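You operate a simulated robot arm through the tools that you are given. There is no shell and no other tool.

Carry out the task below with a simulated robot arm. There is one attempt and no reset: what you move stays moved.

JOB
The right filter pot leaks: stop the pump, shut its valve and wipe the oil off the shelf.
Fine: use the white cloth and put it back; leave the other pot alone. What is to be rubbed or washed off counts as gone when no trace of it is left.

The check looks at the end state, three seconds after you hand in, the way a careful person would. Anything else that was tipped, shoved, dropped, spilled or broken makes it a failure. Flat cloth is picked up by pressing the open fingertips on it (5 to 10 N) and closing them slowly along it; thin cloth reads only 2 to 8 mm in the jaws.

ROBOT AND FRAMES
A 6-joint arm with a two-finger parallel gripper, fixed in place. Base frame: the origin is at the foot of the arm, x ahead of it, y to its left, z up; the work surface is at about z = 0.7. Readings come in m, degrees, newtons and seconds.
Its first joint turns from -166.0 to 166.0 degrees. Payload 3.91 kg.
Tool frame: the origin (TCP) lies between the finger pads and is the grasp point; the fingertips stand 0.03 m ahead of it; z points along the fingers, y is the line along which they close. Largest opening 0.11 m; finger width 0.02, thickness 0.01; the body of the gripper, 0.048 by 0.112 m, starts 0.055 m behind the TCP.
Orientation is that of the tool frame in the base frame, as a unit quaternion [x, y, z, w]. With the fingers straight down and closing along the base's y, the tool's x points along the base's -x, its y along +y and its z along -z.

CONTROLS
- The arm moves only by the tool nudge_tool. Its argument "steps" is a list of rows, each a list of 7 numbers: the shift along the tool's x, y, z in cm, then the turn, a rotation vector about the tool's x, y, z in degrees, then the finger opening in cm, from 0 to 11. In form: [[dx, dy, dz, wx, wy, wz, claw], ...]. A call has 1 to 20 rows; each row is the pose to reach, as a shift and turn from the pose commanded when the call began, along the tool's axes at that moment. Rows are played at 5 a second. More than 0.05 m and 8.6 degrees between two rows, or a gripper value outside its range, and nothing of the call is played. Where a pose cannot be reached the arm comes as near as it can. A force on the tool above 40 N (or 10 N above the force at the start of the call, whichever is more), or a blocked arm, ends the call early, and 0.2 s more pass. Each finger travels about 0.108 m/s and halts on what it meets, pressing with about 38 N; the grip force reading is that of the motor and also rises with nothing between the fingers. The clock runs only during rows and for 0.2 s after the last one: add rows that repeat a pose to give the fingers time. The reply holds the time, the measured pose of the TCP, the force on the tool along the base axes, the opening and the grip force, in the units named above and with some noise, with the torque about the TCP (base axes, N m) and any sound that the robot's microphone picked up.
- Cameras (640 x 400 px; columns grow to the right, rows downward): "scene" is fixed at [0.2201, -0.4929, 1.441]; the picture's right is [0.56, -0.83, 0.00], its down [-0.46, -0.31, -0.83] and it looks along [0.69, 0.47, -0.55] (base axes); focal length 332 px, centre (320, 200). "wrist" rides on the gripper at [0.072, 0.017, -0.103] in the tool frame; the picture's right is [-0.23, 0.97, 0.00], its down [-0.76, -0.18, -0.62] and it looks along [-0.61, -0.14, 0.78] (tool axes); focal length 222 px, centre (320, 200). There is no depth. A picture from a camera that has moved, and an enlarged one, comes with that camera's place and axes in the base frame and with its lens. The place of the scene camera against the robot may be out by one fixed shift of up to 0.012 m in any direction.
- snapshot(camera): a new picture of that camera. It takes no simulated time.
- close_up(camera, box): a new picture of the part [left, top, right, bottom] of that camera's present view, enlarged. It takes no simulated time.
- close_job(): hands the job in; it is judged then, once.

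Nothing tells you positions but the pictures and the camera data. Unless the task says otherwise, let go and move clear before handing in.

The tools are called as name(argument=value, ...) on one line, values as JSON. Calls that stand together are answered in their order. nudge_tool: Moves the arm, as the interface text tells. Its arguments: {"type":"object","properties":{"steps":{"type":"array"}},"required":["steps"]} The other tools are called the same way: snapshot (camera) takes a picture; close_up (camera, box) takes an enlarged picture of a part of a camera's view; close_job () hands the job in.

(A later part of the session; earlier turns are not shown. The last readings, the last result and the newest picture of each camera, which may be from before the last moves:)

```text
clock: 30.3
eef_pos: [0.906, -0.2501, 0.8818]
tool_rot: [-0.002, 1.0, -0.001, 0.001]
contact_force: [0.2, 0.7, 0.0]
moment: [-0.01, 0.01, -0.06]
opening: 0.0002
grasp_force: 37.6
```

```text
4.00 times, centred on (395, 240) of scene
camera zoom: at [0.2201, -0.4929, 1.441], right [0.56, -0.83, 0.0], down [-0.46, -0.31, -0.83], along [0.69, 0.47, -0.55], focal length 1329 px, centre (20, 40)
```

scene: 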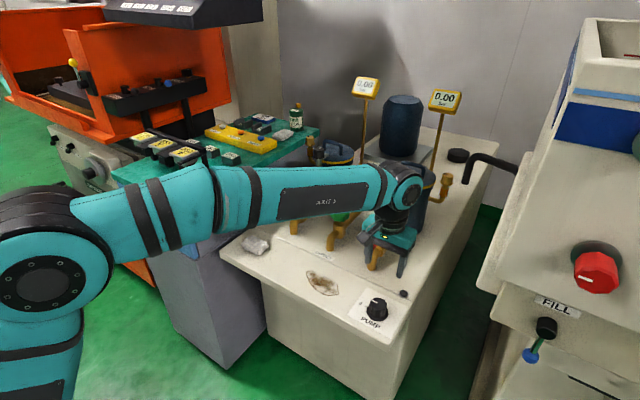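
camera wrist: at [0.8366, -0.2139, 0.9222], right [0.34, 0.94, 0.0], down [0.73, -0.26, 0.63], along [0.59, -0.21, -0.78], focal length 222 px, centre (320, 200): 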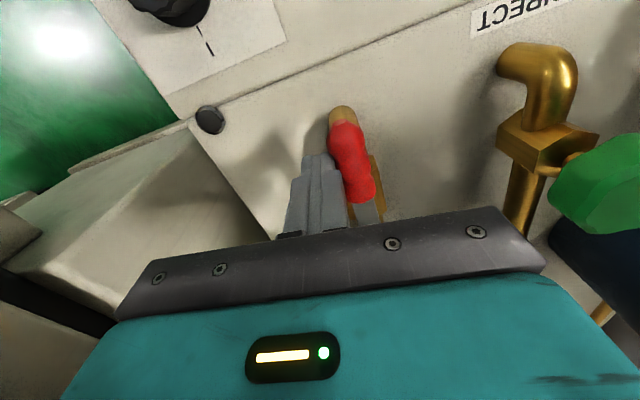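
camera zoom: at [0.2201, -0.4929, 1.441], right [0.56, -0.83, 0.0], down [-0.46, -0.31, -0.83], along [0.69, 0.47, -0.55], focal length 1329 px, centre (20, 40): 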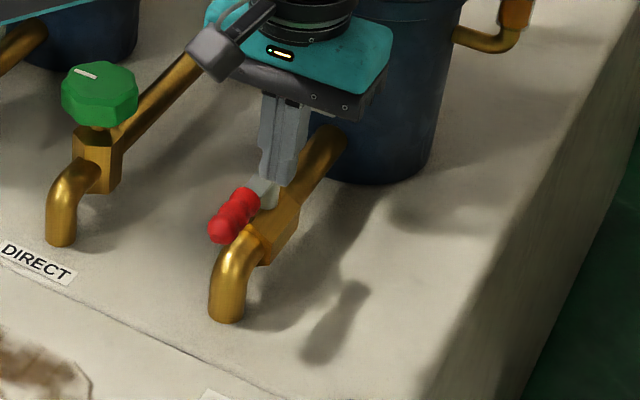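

The lever is unchanged, still along the pipe. I'll cross over at height to its +y side, tilting the fingers 15° outward for extra reach.

nudge_tool(steps=[[-0.1, 2.2, 0, 0, 0, 0, 0], [-0.2, 4.4, 0, 0, -3, 0, 0], [-0.3, 6.5, 0, 0, -9, 0, 0], [-0.3, 6.5, 0, 0, -15, 0, 0], [-0.3, 6.5, 0, 0, -15, 0, 0]])

snapshot(camera="wrist")

close_up(camera="scene", box=[310, 160, 460, 290])

```text
clock: 31.5
eef_pos: [0.9077, -0.185, 0.8799]
tool_rot: [-0.001, 0.991, 0.0, 0.133]
contact_force: [-0.3, -0.7, -0.4]
moment: [-0.03, 0.02, 0.01]
opening: 0.0
grasp_force: 37.8
```

```text
taken
camera wrist: at [0.8113, -0.1675, 0.9624], right [0.22, 0.97, 0.06], down [0.57, -0.17, 0.8], along [0.79, -0.14, -0.59], focal length 222 px, centre (320, 200)
```

wrist: 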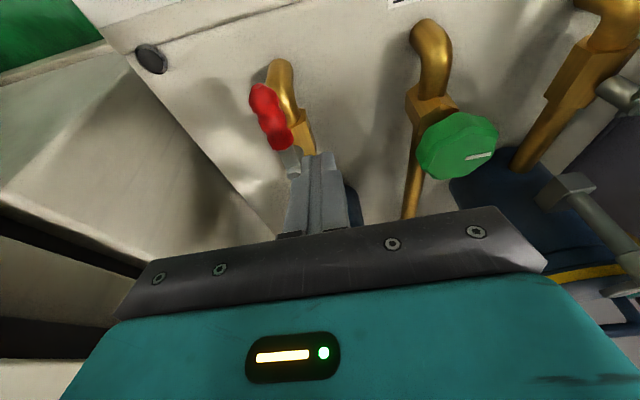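

```text
3.08 times, centred on (385, 225) of scene
camera zoom: at [0.2201, -0.4929, 1.441], right [0.56, -0.83, 0.0], down [-0.46, -0.31, -0.83], along [0.69, 0.47, -0.55], focal length 1022 px, centre (120, 123)
```

zoom: 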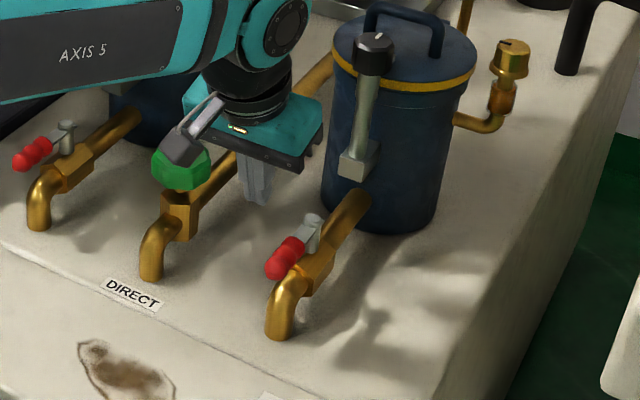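

The tool is positioned on the +y side with its tilt. I'll go down to lever height, then push toward -y up to about 30° and check.

nudge_tool(steps=[[0.8, 0, 3.0, 0, 0, 0, 0], [1.6, 0, 6.0, 0, 0, 0, 0], [1.6, 0, 6.0, 0, 0, 0, 0]])

nudge_tool(steps=[[0, -0.6, 0, 0, 0, 0, 0], [-0.1, -1.2, 0, 0, 0, 0, 0], [0.29, -2.0, -0.05, 0, 0, 0, 0], [0.29, -2.5, -0.08, 0, 0, 0, 0]])

snapshot(camera="wrist")

close_up(camera="scene", box=[310, 160, 460, 290])

```text
clock: 32.3
eef_pos: [0.9063, -0.1852, 0.8169]
tool_rot: [-0.001, 0.991, -0.001, 0.132]
contact_force: [0.3, -0.3, 0.6]
moment: [0.01, -0.02, 0.04]
opening: 0.0
grasp_force: 37.6
```

```text
clock: 33.3
eef_pos: [0.9033, -0.211, 0.817]
tool_rot: [-0.002, 0.991, 0.0, 0.132]
contact_force: [1.3, 2.0, -1.0]
moment: [0.0, -0.03, 0.06]
opening: 0.0002
grasp_force: 37.9
```

```text
taken
camera wrist: at [0.8074, -0.1931, 0.8987], right [0.22, 0.97, 0.06], down [0.57, -0.17, 0.8], along [0.79, -0.14, -0.6], focal length 222 px, centre (320, 200)
```

wrist: 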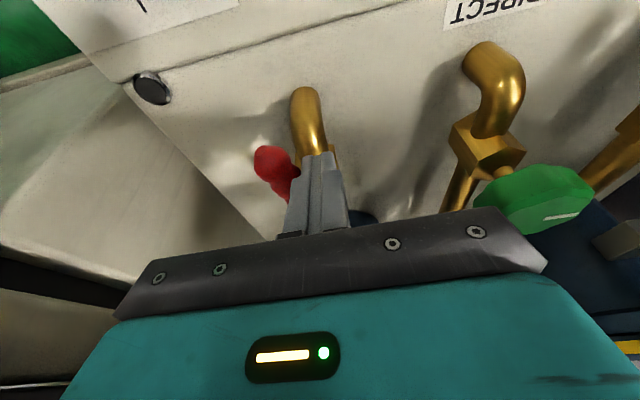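

```text
3.08 times, centred on (385, 225) of scene
camera zoom: at [0.2201, -0.4929, 1.441], right [0.56, -0.83, 0.0], down [-0.46, -0.31, -0.83], along [0.69, 0.47, -0.55], focal length 1022 px, centre (120, 123)
```

zoom: 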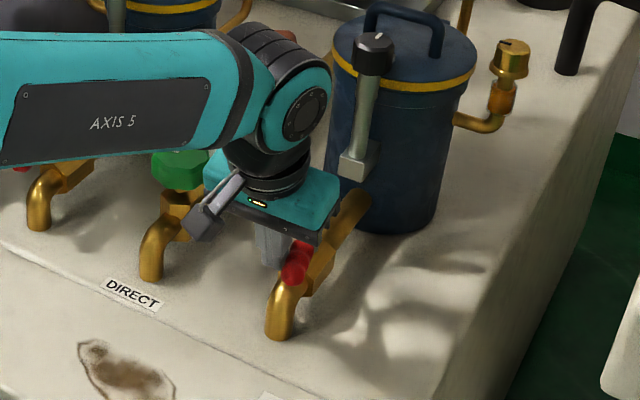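

The lever moves freely this way, at about 2 N. I'll continue along the arc to about 75°.

nudge_tool(steps=[[-0.02, -0.66, 0, 0, 0, 0, 0], [-0.05, -1.32, 0.01, 0, 0, 0, 0], [-0.18, -2.08, 0.05, 0, 0, 0, 0], [-0.36, -2.83, 0.1, 0, 0, 0, 0], [-0.7, -3.55, 0.19, 0, 0, 0, 0], [-1.1, -4.25, 0.3, 0, 0, 0, 0], [-1.65, -4.9, 0.45, 0, 0, 0, 0], [-2.28, -5.45, 0.61, 0, 0, 0, 0], [-2.28, -5.45, 0.61, 0, 0, 0, 0]])

snapshot(camera="wrist")

close_up(camera="scene", box=[310, 160, 460, 290])

```text
clock: 35.3
eef_pos: [0.9272, -0.2648, 0.8175]
tool_rot: [-0.002, 0.991, -0.001, 0.132]
contact_force: [-0.5, -0.2, -0.4]
moment: [0.0, -0.01, 0.01]
opening: 0.0
grasp_force: 37.7
```

```text
taken
camera wrist: at [0.8311, -0.2469, 0.899], right [0.22, 0.97, 0.06], down [0.57, -0.17, 0.8], along [0.79, -0.14, -0.59], focal length 222 px, centre (320, 200)
```

wrist: 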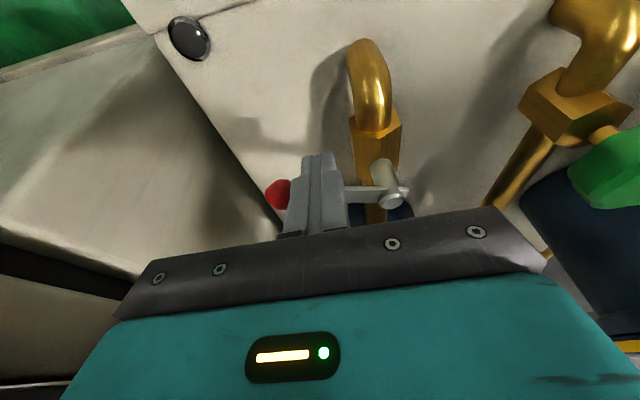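

```text
3.08 times, centred on (385, 225) of scene
camera zoom: at [0.2201, -0.4929, 1.441], right [0.56, -0.83, 0.0], down [-0.46, -0.31, -0.83], along [0.69, 0.47, -0.55], focal length 1022 px, centre (120, 123)
```

zoom: 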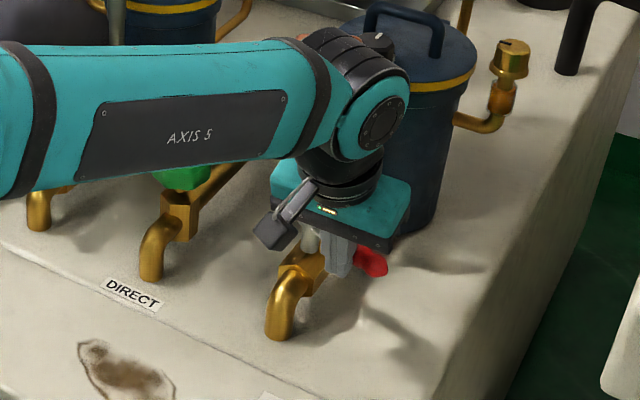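

The lever is nearly perpendicular to the pipe. I'll push the last bit gently forward until it meets its stop.

nudge_tool(steps=[[-0.4, -0.2, 0.1, 0, 0, 0, 0], [-0.77, -0.4, 0.21, 0, 0, 0, 0], [-1.1, -0.6, 0.3, 0, 0, 0, 0], [-1.5, -0.8, 0.4, 0, 0, 0, 0], [-1.7, -0.8, 0.46, 0, 0, 0, 0], [-1.7, -0.8, 0.46, 0, 0, 0, 0]])

close_up(camera="wrist", box=[220, 80, 460, 250])

close_up(camera="scene", box=[340, 180, 450, 280])

```text
clock: 36.5
eef_pos: [0.9442, -0.275, 0.8162]
tool_rot: [-0.001, 0.992, 0.0, 0.13]
contact_force: [-16.3, 2.2, 0.2]
moment: [0.08, 0.36, 0.08]
opening: 0.0001
grasp_force: 37.4
stopped in row 6: the force on the tool passed its limit at 42 N (the readings are from after the stop); the commanded pose is now the measured one
```

```text
2.35 times, centred on (340, 165) of wrist
camera zoom: at [0.848, -0.2571, 0.8983], right [0.22, 0.97, 0.06], down [0.58, -0.18, 0.8], along [0.79, -0.14, -0.6], focal length 523 px, centre (273, 282)
```

zoom: 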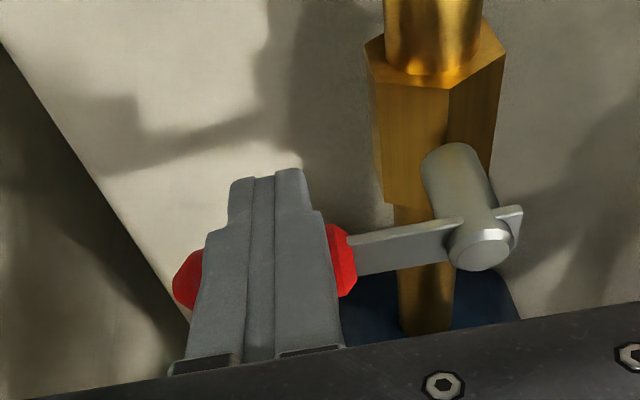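

```text
4.00 times, centred on (395, 230) of scene
camera zoom: at [0.2201, -0.4929, 1.441], right [0.56, -0.83, 0.0], down [-0.46, -0.31, -0.83], along [0.69, 0.47, -0.55], focal length 1329 px, centre (20, 80)
```

zoom: 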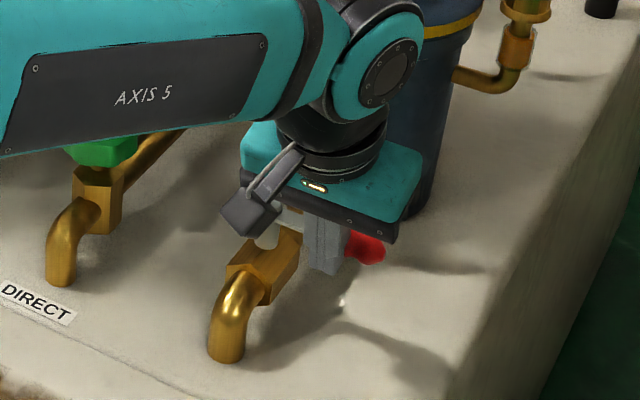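

The lever hit its closed stop at 90°. I'll back away in -x, rise, remove the tilt and inspect.

nudge_tool(steps=[[1.0, 0, -0.26, 0, 0, 0, 0], [2.0, 0, -0.52, 0, 0, 0, 0], [3.0, 0, -0.8, 0, 0, 0, 0], [2.0, 0, -4.66, 0, 0, 0, 0], [1.0, 0, -8.5, 0, 5, 0, 0], [1.0, 0, -8.5, 0, 10, 0, 0], [1.0, 0, -8.5, 0, 15, 0, 0], [1.0, 0, -8.5, 0, 15, 0, 0]])

snapshot(camera="scene")

snapshot(camera="wrist")

close_up(camera="scene", box=[330, 180, 460, 280])

```text
clock: 38.3
eef_pos: [0.9146, -0.2742, 0.8973]
tool_rot: [0.0, 1.0, -0.001, -0.001]
contact_force: [0.3, 0.4, 0.0]
moment: [-0.01, 0.01, -0.02]
opening: 0.0
grasp_force: 37.5
```

```text
taken
```

scene: 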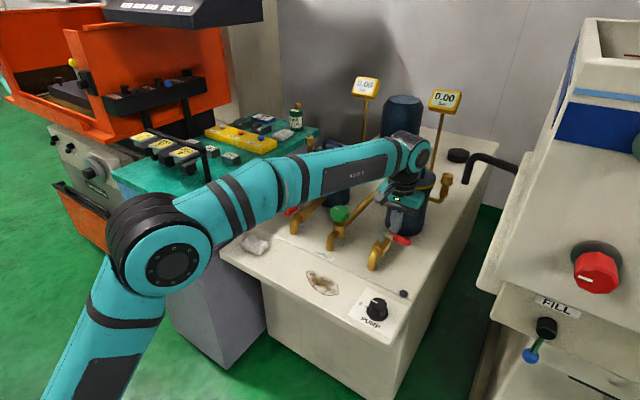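

```text
taken
camera wrist: at [0.8428, -0.2565, 1.0019], right [0.22, 0.97, 0.0], down [0.76, -0.17, 0.62], along [0.61, -0.14, -0.78], focal length 222 px, centre (320, 200)
```

wrist: 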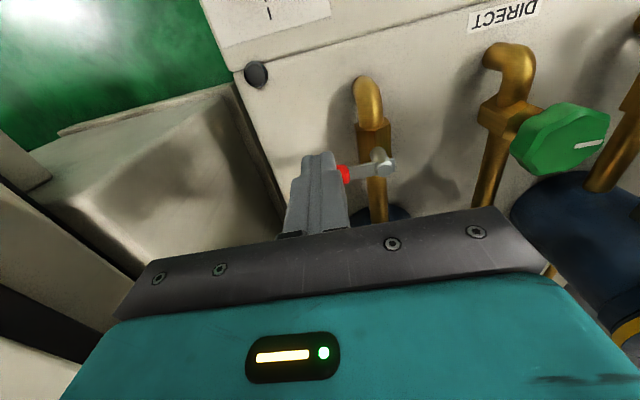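

```text
4.00 times, centred on (395, 230) of scene
camera zoom: at [0.2201, -0.4929, 1.441], right [0.56, -0.83, 0.0], down [-0.46, -0.31, -0.83], along [0.69, 0.47, -0.55], focal length 1329 px, centre (20, 80)
```

zoom: 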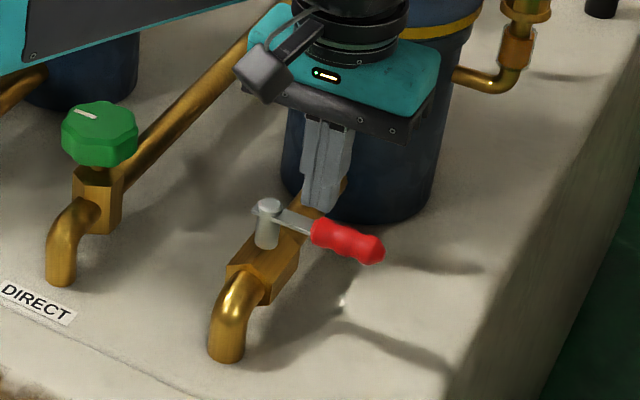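

The right valve is now perpendicular, so it is shut. Next is the cloth. There is a checked one on the shelf and something pale on the green table, so I'll look closely at both.

close_up(camera="scene", box=[190, 100, 310, 175])

close_up(camera="scene", box=[225, 225, 295, 270])

close_up(camera="scene", box=[290, 260, 355, 305])

close_up(camera="scene", box=[110, 110, 330, 250])

```text
5.33 times, centred on (250, 138) of scene
camera zoom: at [0.2201, -0.4929, 1.441], right [0.56, -0.83, 0.0], down [-0.46, -0.31, -0.83], along [0.69, 0.47, -0.55], focal length 1771 px, centre (693, 533)
```

zoom: 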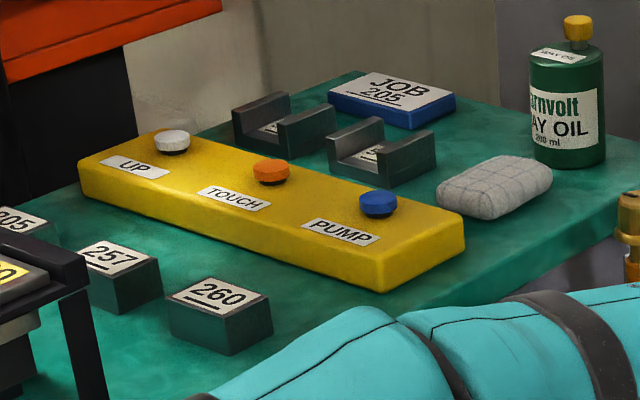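

```text
8.89 times, centred on (260, 248) of scene
camera zoom: at [0.2201, -0.4929, 1.441], right [0.56, -0.83, 0.0], down [-0.46, -0.31, -0.83], along [0.69, 0.47, -0.55], focal length 2952 px, centre (853, -222)
```

zoom: 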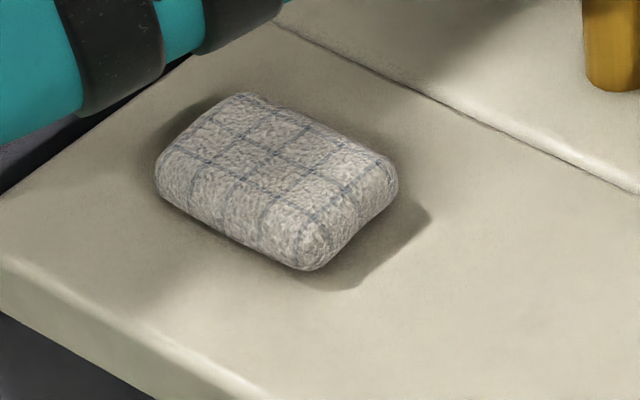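

```text
8.89 times, centred on (322, 282) of scene
camera zoom: at [0.2201, -0.4929, 1.441], right [0.56, -0.83, 0.0], down [-0.46, -0.31, -0.83], along [0.69, 0.47, -0.55], focal length 2952 px, centre (298, -533)
```

zoom: 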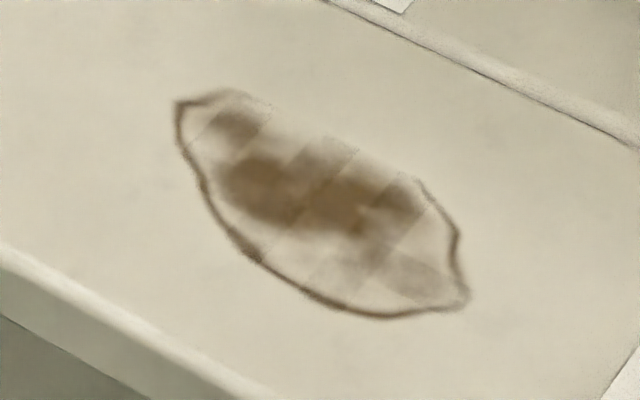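

```text
2.86 times, centred on (220, 180) of scene
camera zoom: at [0.2201, -0.4929, 1.441], right [0.56, -0.83, 0.0], down [-0.46, -0.31, -0.83], along [0.69, 0.47, -0.55], focal length 949 px, centre (606, 257)
```

zoom: 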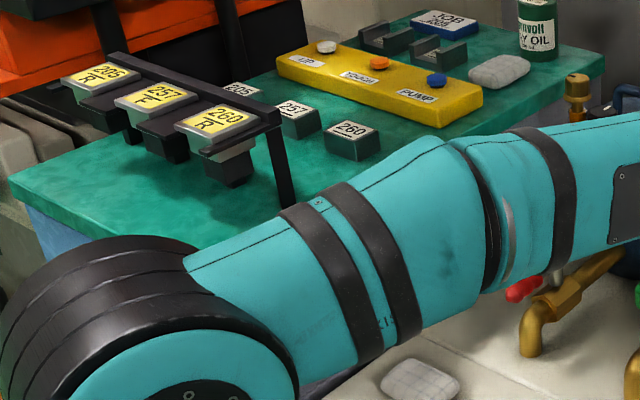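

Both are pale checked pads. I'll compare them at higher zoom to see which one is "the white cloth".

close_up(camera="scene", box=[268, 122, 298, 146])

close_up(camera="scene", box=[238, 230, 274, 258])

```text
16.00 times, centred on (283, 134) of scene
camera zoom: at [0.2201, -0.4929, 1.441], right [0.56, -0.83, 0.0], down [-0.46, -0.31, -0.83], along [0.69, 0.47, -0.55], focal length 5314 px, centre (912, 1256)
```

zoom: 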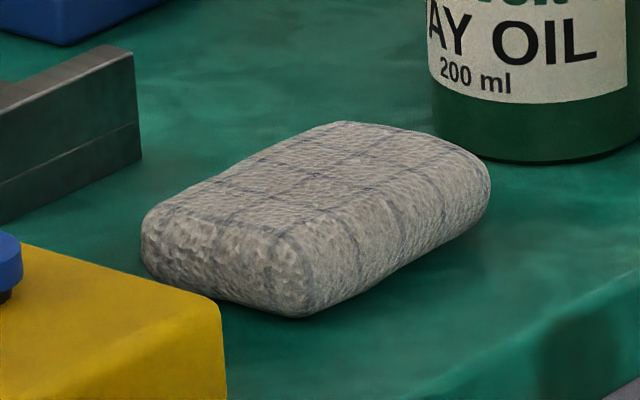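

```text
14.29 times, centred on (256, 244) of scene
camera zoom: at [0.2201, -0.4929, 1.441], right [0.56, -0.83, 0.0], down [-0.46, -0.31, -0.83], along [0.69, 0.47, -0.55], focal length 4745 px, centre (1234, -429)
```

zoom: 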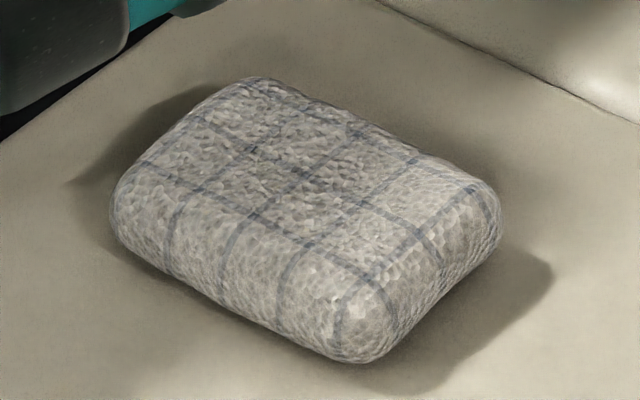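

They look identical in pattern. The one on the filter shelf belongs to this bench and lies beside the oil, so I'll use it and leave the one by the way-oil bottle alone. I'll move above it at a safe height with the fingers open.

nudge_tool(steps=[[3, 0, -2, 0, 0, 0, 0], [6, 2, -3, 0, 0, 0, 0], [9, 5.5, -3, 0, 0, 0, 0], [11, 9.5, -3, 0, 0, 0, 0], [12, 14, -3, 0, 0, 0, 3], [12, 18.5, -3, 0, 0, 0, 5], [12, 23, -3, 0, 0, 0, 8], [12, 27.5, -3, 0, 0, 0, 9], [12.2, 32, -3, 0, 0, 0, 9], [12.5, 36.5, -2, 0, 0, 0, 9], [12.5, 40.5, -1, 0, 0, 0, 9], [12.5, 40.5, -1, 0, 0, 0, 9]])

snapshot(camera="wrist")

snapshot(camera="scene")

```text
clock: 40.9
eef_pos: [0.7875, 0.1291, 0.9057]
tool_rot: [-0.001, 1.0, -0.001, -0.001]
contact_force: [0.2, 0.2, -0.1]
moment: [0.02, 0.02, -0.01]
opening: 0.09
grasp_force: 0.0
```

```text
taken
camera wrist: at [0.7159, 0.1467, 1.0107], right [0.22, 0.97, 0.0], down [0.76, -0.17, 0.62], along [0.61, -0.14, -0.78], focal length 222 px, centre (320, 200)
```

wrist: 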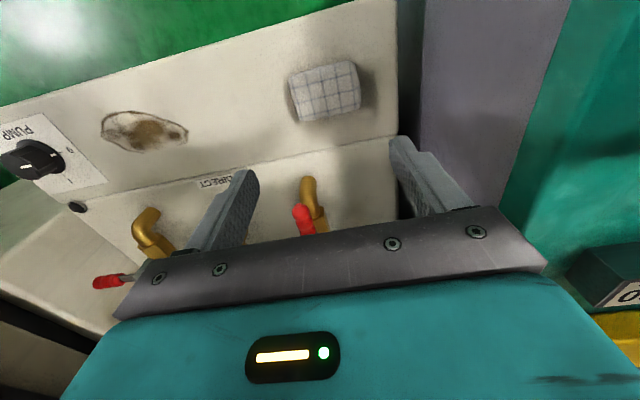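

```text
taken
```

scene: 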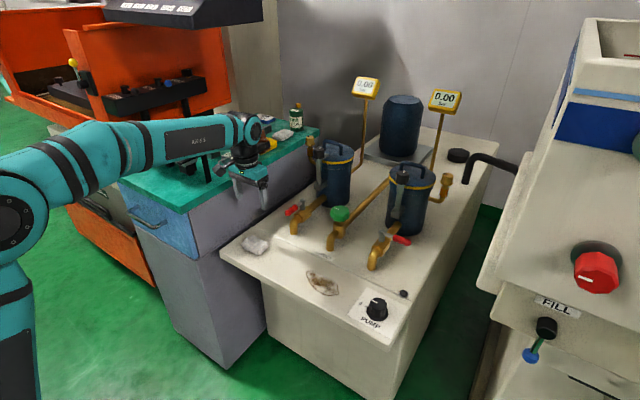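

Both pump gauges still read 0.00. I'll zoom on the pad to measure its centre, size and orientation.

close_up(camera="wrist", box=[265, 40, 395, 140])

close_up(camera="wrist", box=[60, 60, 240, 200])

```text
4.00 times, centred on (330, 90) of wrist
camera zoom: at [0.7159, 0.1467, 1.0107], right [0.22, 0.97, 0.0], down [0.76, -0.17, 0.62], along [0.61, -0.14, -0.78], focal length 888 px, centre (280, 640)
```

zoom: 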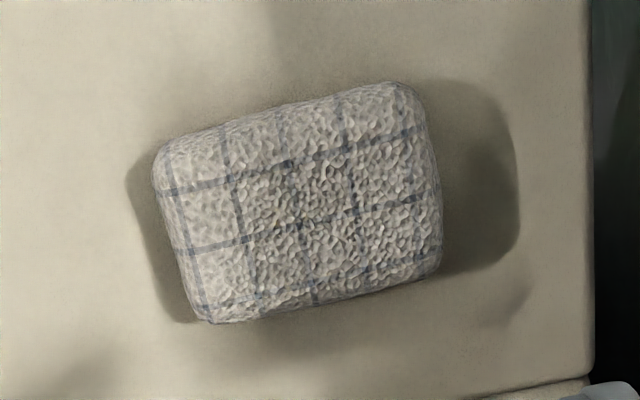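

```text
2.86 times, centred on (150, 130) of wrist
camera zoom: at [0.7159, 0.1467, 1.0107], right [0.22, 0.97, 0.0], down [0.76, -0.17, 0.62], along [0.61, -0.14, -0.78], focal length 635 px, centre (806, 400)
```

zoom: 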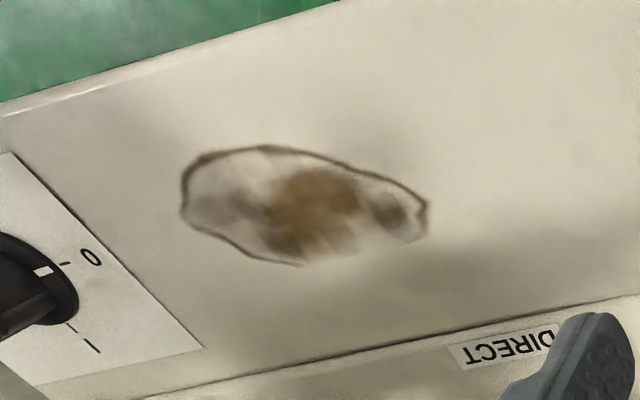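

The pad is axis-aligned: x 0.758–0.811, y 0.100–0.177, centre about (0.785, 0.138), roughly 2 cm thick. The stain spans about x 0.75–0.806, y -0.176 to -0.065. I'll go down partway over the pad with the fingers open and check alignment.

nudge_tool(steps=[[0.2, 0.5, 3, 0, 0, 0, 10], [0.25, 0.9, 6, 0, 0, 0, 10], [0.25, 0.9, 9, 0, 0, 0, 10], [0.25, 0.9, 11.5, 0, 0, 0, 10], [0.25, 0.9, 11.5, 0, 0, 0, 10]])

snapshot(camera="wrist")

close_up(camera="scene", box=[200, 190, 320, 280])

```text
clock: 42.1
eef_pos: [0.7831, 0.1369, 0.7904]
tool_rot: [-0.002, 1.0, -0.002, 0.0]
contact_force: [-0.3, -0.4, -0.5]
moment: [0.02, 0.01, -0.01]
opening: 0.1001
grasp_force: 0.0
```

```text
taken
camera wrist: at [0.7119, 0.1549, 0.8953], right [0.22, 0.97, 0.0], down [0.76, -0.17, 0.62], along [0.61, -0.14, -0.78], focal length 222 px, centre (320, 200)
```

wrist: 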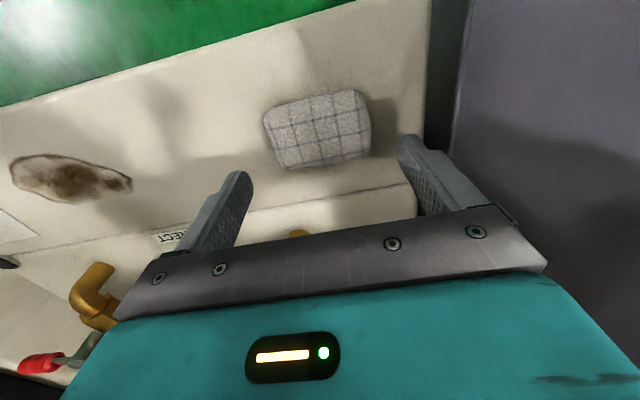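

```text
4.44 times, centred on (260, 235) of scene
camera zoom: at [0.2201, -0.4929, 1.441], right [0.56, -0.83, 0.0], down [-0.46, -0.31, -0.83], along [0.69, 0.47, -0.55], focal length 1476 px, centre (587, 44)
```

zoom: 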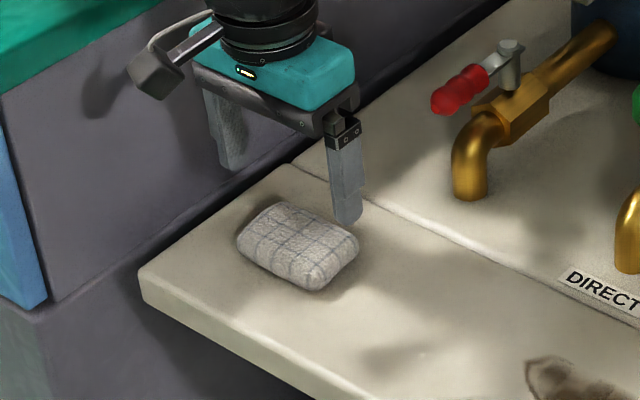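

Aligned to within a couple of millimetres. I'll lower until the tips are about 1 cm above the shelf, then close slowly.

nudge_tool(steps=[[0.15, 0, 2, 0, 0, 0, 10], [0.15, 0, 4, 0, 0, 0, 10], [0.15, 0, 4.8, 0, 0, 0, 10], [0.15, 0, 4.8, 0, 0, 0, 10]])

snapshot(camera="wrist")

close_up(camera="scene", box=[210, 200, 310, 270])

```text
clock: 43.1
eef_pos: [0.7822, 0.1393, 0.7438]
tool_rot: [-0.002, 1.0, -0.001, -0.001]
contact_force: [0.3, 0.1, 0.0]
moment: [-0.01, -0.04, 0.01]
opening: 0.1
grasp_force: 0.0
```

```text
taken
camera wrist: at [0.7107, 0.1565, 0.8476], right [0.22, 0.97, 0.0], down [0.76, -0.17, 0.62], along [0.61, -0.14, -0.78], focal length 222 px, centre (320, 200)
```

wrist: 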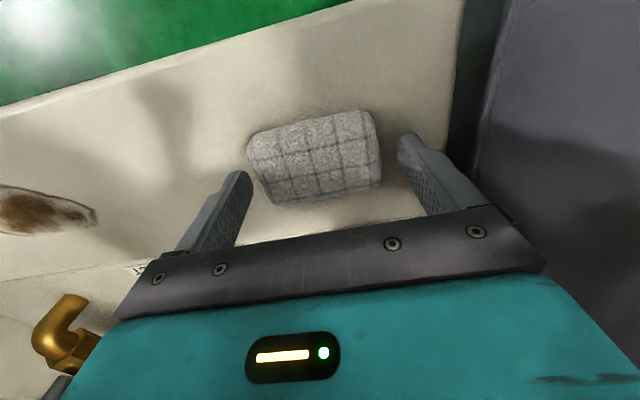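

```text
5.71 times, centred on (260, 235) of scene
camera zoom: at [0.2201, -0.4929, 1.441], right [0.56, -0.83, 0.0], down [-0.46, -0.31, -0.83], along [0.69, 0.47, -0.55], focal length 1898 px, centre (663, 0)
```

zoom: 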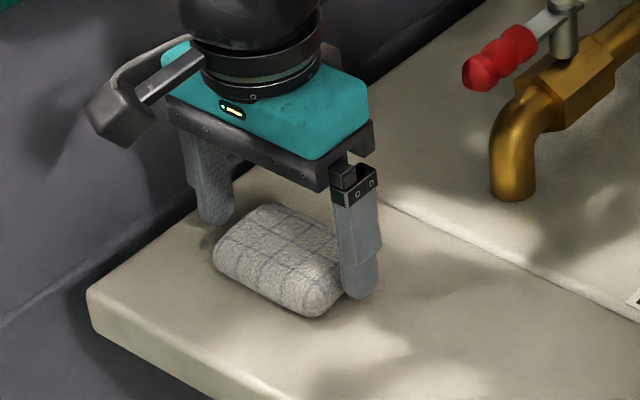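

nudge_tool(steps=[[0.15, -0.05, 0.25, 0, 0, 0, 10], [0.15, -0.05, 0.25, 0, 0, 0, 9], [0.15, -0.05, 0.25, 0, 0, 0, 8.2], [0.15, -0.05, 0.25, 0, 0, 0, 7.6], [0.15, -0.05, 0.25, 0, 0, 0, 7.0], [0.15, -0.05, 0.25, 0, 0, 0, 6.6], [0.15, -0.05, 0.25, 0, 0, 0, 6.6]])

snapshot(camera="wrist")

close_up(camera="scene", box=[210, 200, 310, 270])

```text
clock: 44.7
eef_pos: [0.7808, 0.1392, 0.7403]
tool_rot: [-0.003, 1.0, -0.001, -0.001]
contact_force: [-0.2, -0.1, 1.0]
moment: [-0.08, -0.03, 0.02]
opening: 0.0837
grasp_force: 37.8
```

```text
taken
camera wrist: at [0.7089, 0.1562, 0.8449], right [0.22, 0.97, 0.0], down [0.76, -0.17, 0.62], along [0.61, -0.14, -0.78], focal length 222 px, centre (320, 200)
```

wrist: 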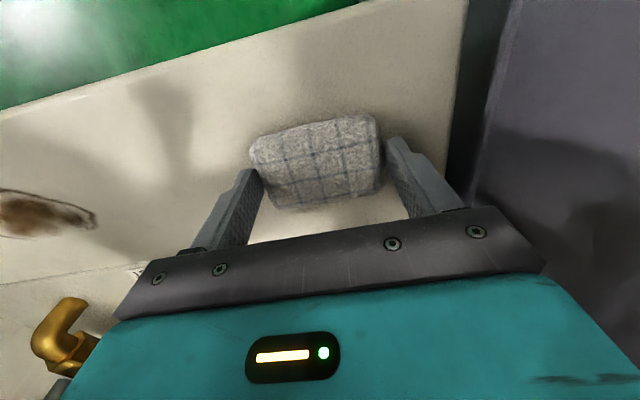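

```text
5.71 times, centred on (260, 235) of scene
camera zoom: at [0.2201, -0.4929, 1.441], right [0.56, -0.83, 0.0], down [-0.46, -0.31, -0.83], along [0.69, 0.47, -0.55], focal length 1898 px, centre (663, 0)
```

zoom: 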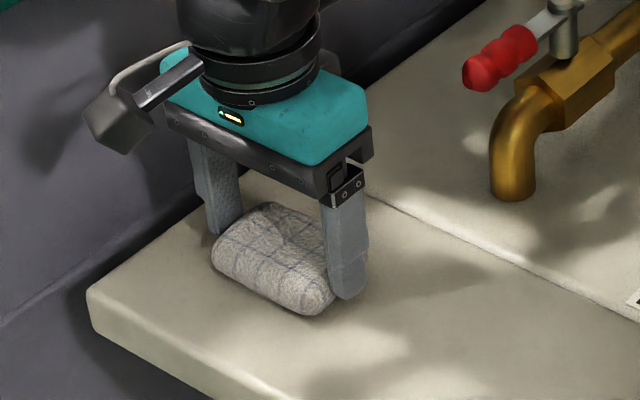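

The pad is gripped firmly: 8.4 cm between the fingers, 38 N. I note the original position, TCP (0.781, 0.139, 0.740), and lift it a little to test the grip.

nudge_tool(steps=[[0, 0, -0.5, 0, 0, 0, 6.6], [0, 0, -1.5, 0, 0, 0, 6.6], [0, 0, -3, 0, 0, 0, 6.6], [0, 0, -4, 0, 0, 0, 6.6], [0, 0, -4, 0, 0, 0, 6.6]])

snapshot(camera="wrist")

close_up(camera="scene", box=[210, 190, 310, 270])

```text
clock: 45.9
eef_pos: [0.7812, 0.1386, 0.7821]
tool_rot: [-0.002, 1.0, 0.0, -0.001]
contact_force: [-0.6, -0.6, -0.4]
moment: [0.03, -0.01, -0.01]
opening: 0.0838
grasp_force: 37.5
```

```text
taken
camera wrist: at [0.7092, 0.1575, 0.8852], right [0.22, 0.97, 0.0], down [0.76, -0.17, 0.62], along [0.61, -0.14, -0.78], focal length 222 px, centre (320, 200)
```

wrist: 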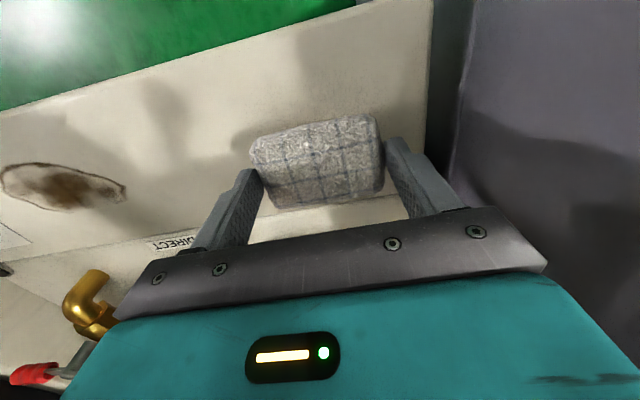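

```text
5.00 times, centred on (260, 230) of scene
camera zoom: at [0.2201, -0.4929, 1.441], right [0.56, -0.83, 0.0], down [-0.46, -0.31, -0.83], along [0.69, 0.47, -0.55], focal length 1661 px, centre (620, 50)
```

zoom: 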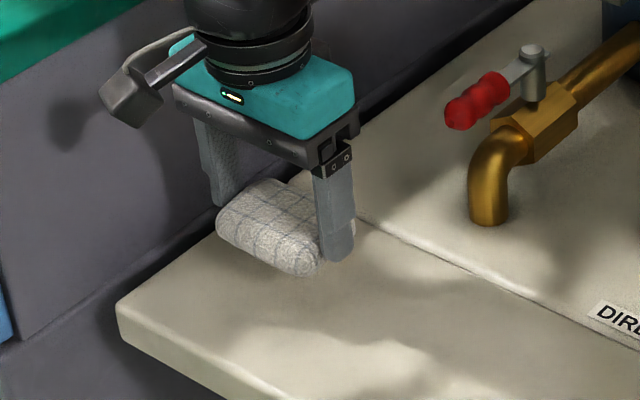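

The pad is held securely. I'll carry it low over the shelf to the +y end of the stain.

nudge_tool(steps=[[-0.2, -4, 0, 0, 0, 0, 6.6], [-0.5, -8, 0, 0, 0, 0, 6.6], [-0.8, -12, 0, 0, 0, 0, 6.6], [-1.1, -16, 0, 0, 0, 0, 6.6], [-1.1, -19.5, 1, 0, 0, 0, 6.6], [-1.1, -19.5, 2.5, 0, 0, 0, 6.6], [-1.1, -19.5, 3.5, 0, 0, 0, 6.6], [-1.1, -19.5, 3.5, 0, 0, 0, 6.6]])

snapshot(camera="wrist")

close_up(camera="scene", box=[260, 210, 400, 310])

```text
clock: 47.7
eef_pos: [0.7923, -0.0553, 0.7444]
tool_rot: [-0.001, 1.0, -0.001, -0.001]
contact_force: [-0.1, 0.3, -0.1]
moment: [0.0, 0.02, -0.01]
opening: 0.0836
grasp_force: 38.1
```

```text
taken
camera wrist: at [0.7201, -0.0386, 0.849], right [0.22, 0.97, 0.0], down [0.76, -0.17, 0.62], along [0.61, -0.14, -0.78], focal length 222 px, centre (320, 200)
```

wrist: 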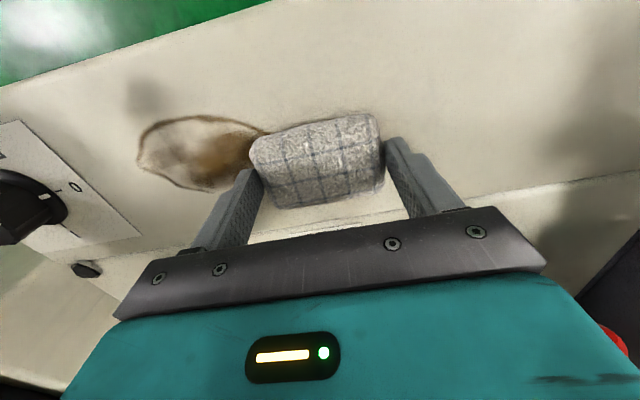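

```text
4.00 times, centred on (330, 260) of scene
camera zoom: at [0.2201, -0.4929, 1.441], right [0.56, -0.83, 0.0], down [-0.46, -0.31, -0.83], along [0.69, 0.47, -0.55], focal length 1329 px, centre (280, -40)
```

zoom: 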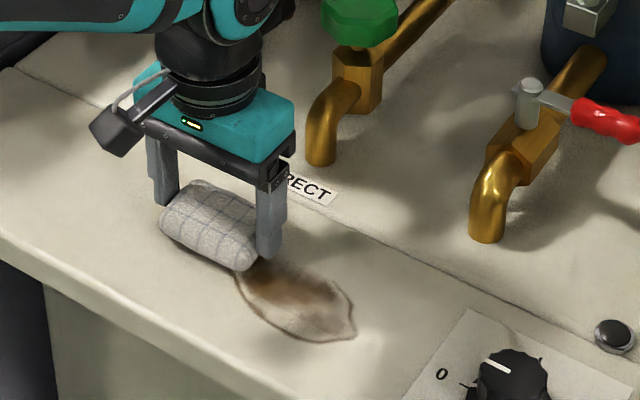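

The pad sits just above the stain's +y end. I'll lower it until it presses lightly.

nudge_tool(steps=[[0, 0, 0.2, 0, 0, 0, 6.6], [0, 0, 0.4, 0, 0, 0, 6.6], [0, 0, 0.6, 0, 0, 0, 6.6], [0, 0, 0.6, 0, 0, 0, 6.6]])

```text
clock: 48.7
eef_pos: [0.7922, -0.0583, 0.7402]
tool_rot: [0.0, 1.0, -0.001, 0.0]
contact_force: [-2.5, -0.5, 14.0]
moment: [-0.1, 0.18, 0.01]
opening: 0.0838
grasp_force: 38.2
```

Pressing at 14 N. I'll ease slightly and make the first stroke toward -y.

nudge_tool(steps=[[0, 0, -0.05, 0, 0, 0, 6.6], [0, -1.2, -0.05, 0, 0, 0, 6.6], [0, -2.4, -0.05, 0, 0, 0, 6.6], [0, -3.6, -0.05, 0, 0, 0, 6.6], [0, -4.8, -0.05, 0, 0, 0, 6.6], [0, -6.0, -0.05, 0, 0, 0, 6.6], [0, -7.2, -0.05, 0, 0, 0, 6.6], [0, -8.4, -0.05, 0, 0, 0, 6.6], [0, -9.6, -0.05, 0, 0, 0, 6.6], [0, -10.8, -0.05, 0, 0, 0, 6.6], [0, -11.8, -0.05, 0, 0, 0, 6.6], [0, -11.8, -0.05, 0, 0, 0, 6.6]])

snapshot(camera="wrist")

close_up(camera="scene", box=[270, 220, 410, 320])

```text
clock: 51.3
eef_pos: [0.7944, -0.1734, 0.7405]
tool_rot: [-0.002, 1.0, -0.001, 0.0]
contact_force: [1.5, 12.4, 32.5]
moment: [0.48, -0.06, 0.05]
opening: 0.0838
grasp_force: 37.9
```

```text
taken
camera wrist: at [0.7227, -0.1556, 0.8442], right [0.22, 0.97, 0.0], down [0.76, -0.17, 0.62], along [0.61, -0.14, -0.78], focal length 222 px, centre (320, 200)
```

wrist: 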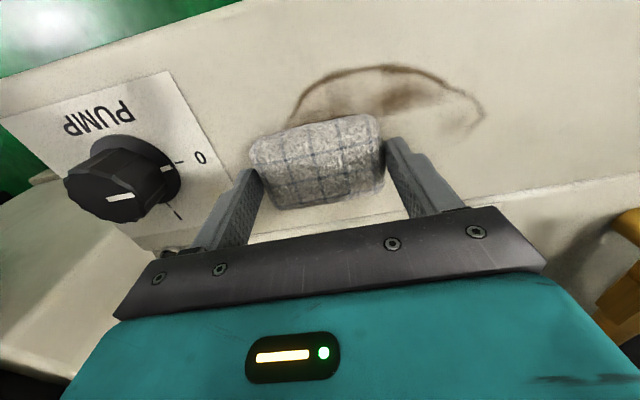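

```text
4.00 times, centred on (340, 270) of scene
camera zoom: at [0.2201, -0.4929, 1.441], right [0.56, -0.83, 0.0], down [-0.46, -0.31, -0.83], along [0.69, 0.47, -0.55], focal length 1329 px, centre (240, -80)
```

zoom: 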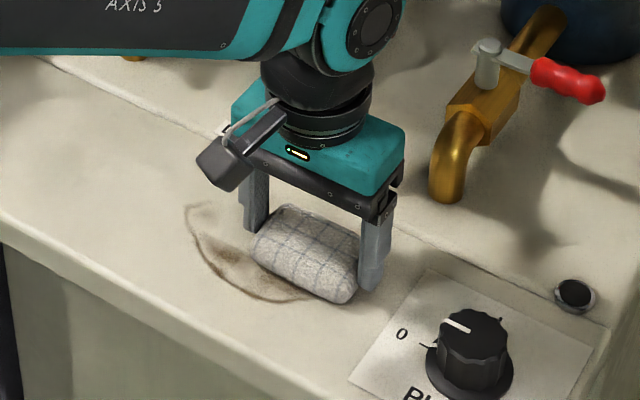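

Wiping works: the covered part is nearly gone. The press is up to 32 N, so I'll ease off, shift toward the front edge and stroke back.

nudge_tool(steps=[[0, 0, -0.12, 0, 0, 0, 6.6], [1.0, 0, -0.12, 0, 0, 0, 6.6], [2.0, 0, -0.12, 0, 0, 0, 6.6], [2.8, 0, -0.12, 0, 0, 0, 6.6], [2.8, 1.2, -0.12, 0, 0, 0, 6.6], [2.8, 2.4, -0.12, 0, 0, 0, 6.6], [2.8, 3.6, -0.12, 0, 0, 0, 6.6], [2.8, 4.8, -0.12, 0, 0, 0, 6.6], [2.8, 6.0, -0.12, 0, 0, 0, 6.6], [2.8, 7.2, -0.12, 0, 0, 0, 6.6], [2.8, 8.4, -0.12, 0, 0, 0, 6.6], [2.8, 9.6, -0.12, 0, 0, 0, 6.6], [2.8, 10.8, -0.12, 0, 0, 0, 6.6], [2.8, 12.0, -0.12, 0, 0, 0, 6.6], [2.8, 13.0, -0.12, 0, 0, 0, 6.6]])

snapshot(camera="wrist")

close_up(camera="scene", box=[250, 220, 390, 320])

```text
clock: 54.5
eef_pos: [0.7639, -0.0443, 0.7405]
tool_rot: [-0.001, 1.0, -0.001, -0.001]
contact_force: [0.4, -1.4, 0.2]
moment: [-0.01, -0.02, -0.01]
opening: 0.0836
grasp_force: 38.2
```

```text
taken
camera wrist: at [0.6929, -0.0271, 0.8455], right [0.23, 0.97, 0.0], down [0.76, -0.18, 0.62], along [0.61, -0.14, -0.78], focal length 222 px, centre (320, 200)
```

wrist: 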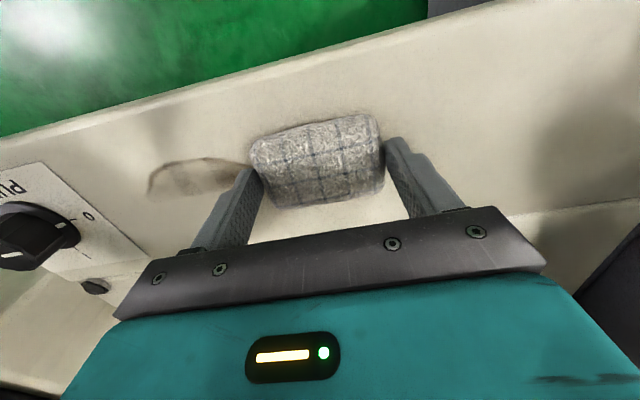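

```text
4.00 times, centred on (320, 270) of scene
camera zoom: at [0.2201, -0.4929, 1.441], right [0.56, -0.83, 0.0], down [-0.46, -0.31, -0.83], along [0.69, 0.47, -0.55], focal length 1329 px, centre (320, -80)
```

zoom: 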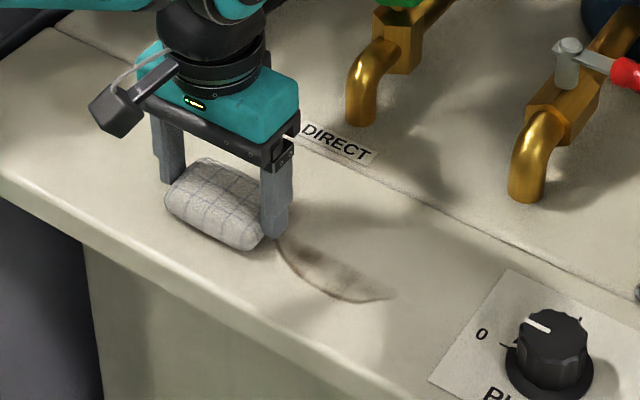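

Much fainter, but contact was light on the way back. I'll press again and make another stroke at this x.

nudge_tool(steps=[[0, 0, 0.15, 0, 0, 0, 6.6], [0, -0.5, 0.2, 0, 0, 0, 6.6], [0, -1.5, 0.2, 0, 0, 0, 6.6]])

```text
clock: 55.3
eef_pos: [0.7657, -0.0577, 0.7407]
tool_rot: [-0.001, 1.0, -0.001, 0.0]
contact_force: [0.3, 7.0, 18.3]
moment: [0.27, 0.13, -0.06]
opening: 0.084
grasp_force: 38.2
```

nudge_tool(steps=[[0, -1.2, -0.03, 0, 0, 0, 6.6], [0, -2.4, -0.03, 0, 0, 0, 6.6], [0, -3.6, -0.04, 0, 0, 0, 6.6], [0, -4.8, -0.04, 0, 0, 0, 6.6], [0, -6.0, -0.05, 0, 0, 0, 6.6], [0, -7.2, -0.05, 0, 0, 0, 6.6], [0, -8.4, -0.05, 0, 0, 0, 6.6], [0, -9.6, -0.05, 0, 0, 0, 6.6], [0, -10.8, -0.05, 0, 0, 0, 6.6], [0, -12.0, -0.05, 0, 0, 0, 6.6], [0, -12.5, -0.05, 0, 0, 0, 6.6]])

snapshot(camera="wrist")

close_up(camera="scene", box=[250, 220, 390, 320])

```text
clock: 57.7
eef_pos: [0.7649, -0.1848, 0.7392]
tool_rot: [-0.001, 1.0, -0.002, 0.0]
contact_force: [-0.8, 0.8, 4.0]
moment: [0.0, 0.05, -0.03]
opening: 0.0836
grasp_force: 38.5
```

```text
taken
camera wrist: at [0.6934, -0.1672, 0.8442], right [0.22, 0.97, 0.0], down [0.76, -0.17, 0.62], along [0.61, -0.14, -0.78], focal length 222 px, centre (320, 200)
```

wrist: 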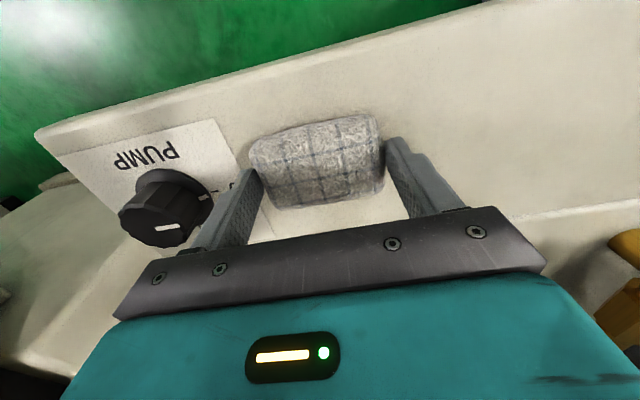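

```text
4.00 times, centred on (320, 270) of scene
camera zoom: at [0.2201, -0.4929, 1.441], right [0.56, -0.83, 0.0], down [-0.46, -0.31, -0.83], along [0.69, 0.47, -0.55], focal length 1329 px, centre (320, -80)
```

zoom: 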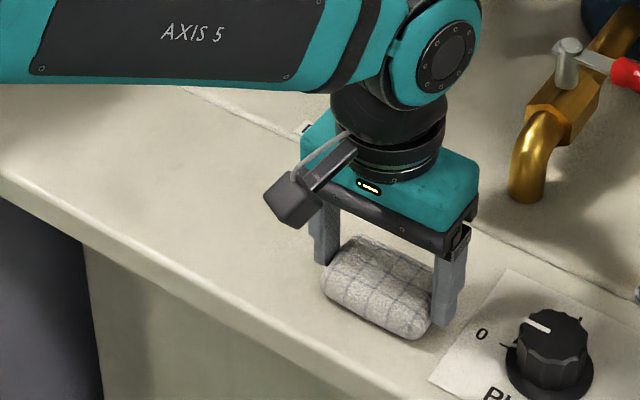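

The stain looks almost gone. I'll make extra overlapping strokes with firm contact to catch faint traces, then inspect.

nudge_tool(steps=[[0, 0.5, 0.1, 0, 0, 0, 6.6], [-0.8, 1.5, 0.1, 0, 0, 0, 6.6], [-0.8, 2.7, 0.1, 0, 0, 0, 6.6], [-0.8, 3.9, 0.1, 0, 0, 0, 6.6], [-0.8, 5.1, 0.1, 0, 0, 0, 6.6], [-0.8, 6.3, 0.1, 0, 0, 0, 6.6], [-0.8, 7.5, 0.1, 0, 0, 0, 6.6], [-0.8, 8.7, 0.1, 0, 0, 0, 6.6], [-0.8, 9.9, 0.1, 0, 0, 0, 6.6], [-0.8, 11.1, 0.1, 0, 0, 0, 6.6], [-0.8, 12.3, 0.1, 0, 0, 0, 6.6], [-0.8, 13.0, 0.1, 0, 0, 0, 6.6]])

snapshot(camera="wrist")

close_up(camera="scene", box=[250, 220, 390, 320])

```text
clock: 59.7
eef_pos: [0.7732, -0.0931, 0.7394]
tool_rot: [-0.002, 1.0, -0.001, 0.0]
contact_force: [0.0, -2.9, 10.9]
moment: [0.08, 0.16, 0.06]
opening: 0.0834
grasp_force: 37.9
stopped in row 9: the force on the tool passed its limit at 41 N (the readings are from after the stop); the commanded pose is now the measured one
```

```text
taken
camera wrist: at [0.7018, -0.0754, 0.8437], right [0.22, 0.97, 0.0], down [0.76, -0.17, 0.63], along [0.61, -0.14, -0.78], focal length 222 px, centre (320, 200)
```

wrist: 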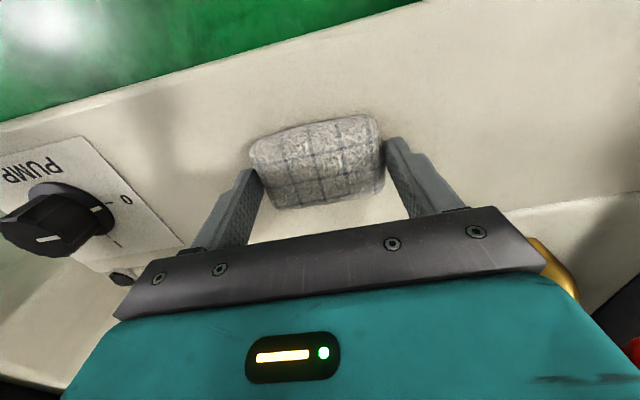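

```text
4.00 times, centred on (320, 270) of scene
camera zoom: at [0.2201, -0.4929, 1.441], right [0.56, -0.83, 0.0], down [-0.46, -0.31, -0.83], along [0.69, 0.47, -0.55], focal length 1329 px, centre (320, -80)
```

zoom: 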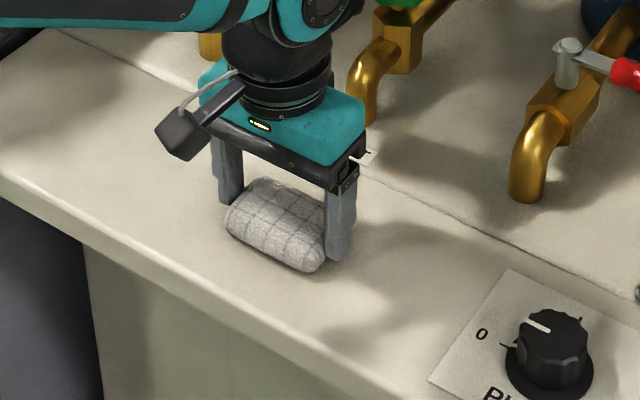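

nudge_tool(steps=[[0, 0, 0, 0, 0, 0, 6.6], [0, 1.2, 0, 0, 0, 0, 6.6], [0, 2.4, 0, 0, 0, 0, 6.6], [0, 3.6, 0, 0, 0, 0, 6.6], [0, 4.5, 0, 0, 0, 0, 6.6], [-1.2, 4.5, 0, 0, 0, 0, 6.6], [-2.4, 4.5, 0, 0, 0, 0, 6.6], [-2.4, 3.3, 0, 0, 0, 0, 6.6], [-2.4, 2.1, 0, 0, 0, 0, 6.6], [-2.4, 0.9, 0, 0, 0, 0, 6.6], [-2.4, -0.3, 0, 0, 0, 0, 6.6], [-2.4, -1.5, 0, 0, 0, 0, 6.6], [-2.4, -2.7, 0, 0, 0, 0, 6.6], [-2.4, -3.9, 0, 0, 0, 0, 6.6], [-2.4, -5.1, 0, 0, 0, 0, 6.6], [-2.4, -6.3, 0, 0, 0, 0, 6.6], [-2.4, -7.5, 0, 0, 0, 0, 6.6], [-2.4, -8.7, 0, 0, 0, 0, 6.6]])

snapshot(camera="wrist")

```text
clock: 63.5
eef_pos: [0.7967, -0.1802, 0.7398]
tool_rot: [-0.001, 1.0, -0.001, 0.0]
contact_force: [-0.4, 5.9, 14.6]
moment: [0.24, -0.06, 0.02]
opening: 0.084
grasp_force: 37.9
```

```text
taken
camera wrist: at [0.7254, -0.1635, 0.8434], right [0.22, 0.97, 0.0], down [0.76, -0.17, 0.62], along [0.61, -0.14, -0.78], focal length 222 px, centre (320, 200)
```

wrist: 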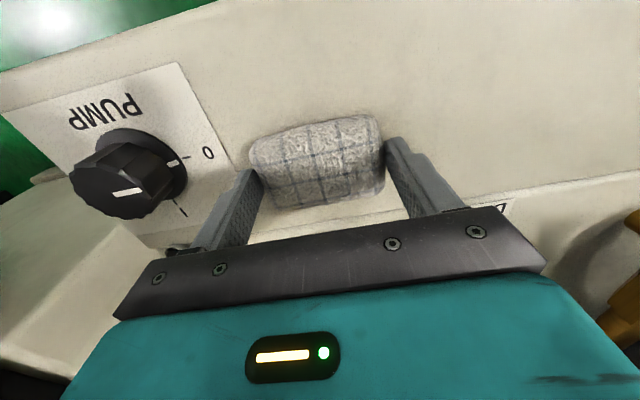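

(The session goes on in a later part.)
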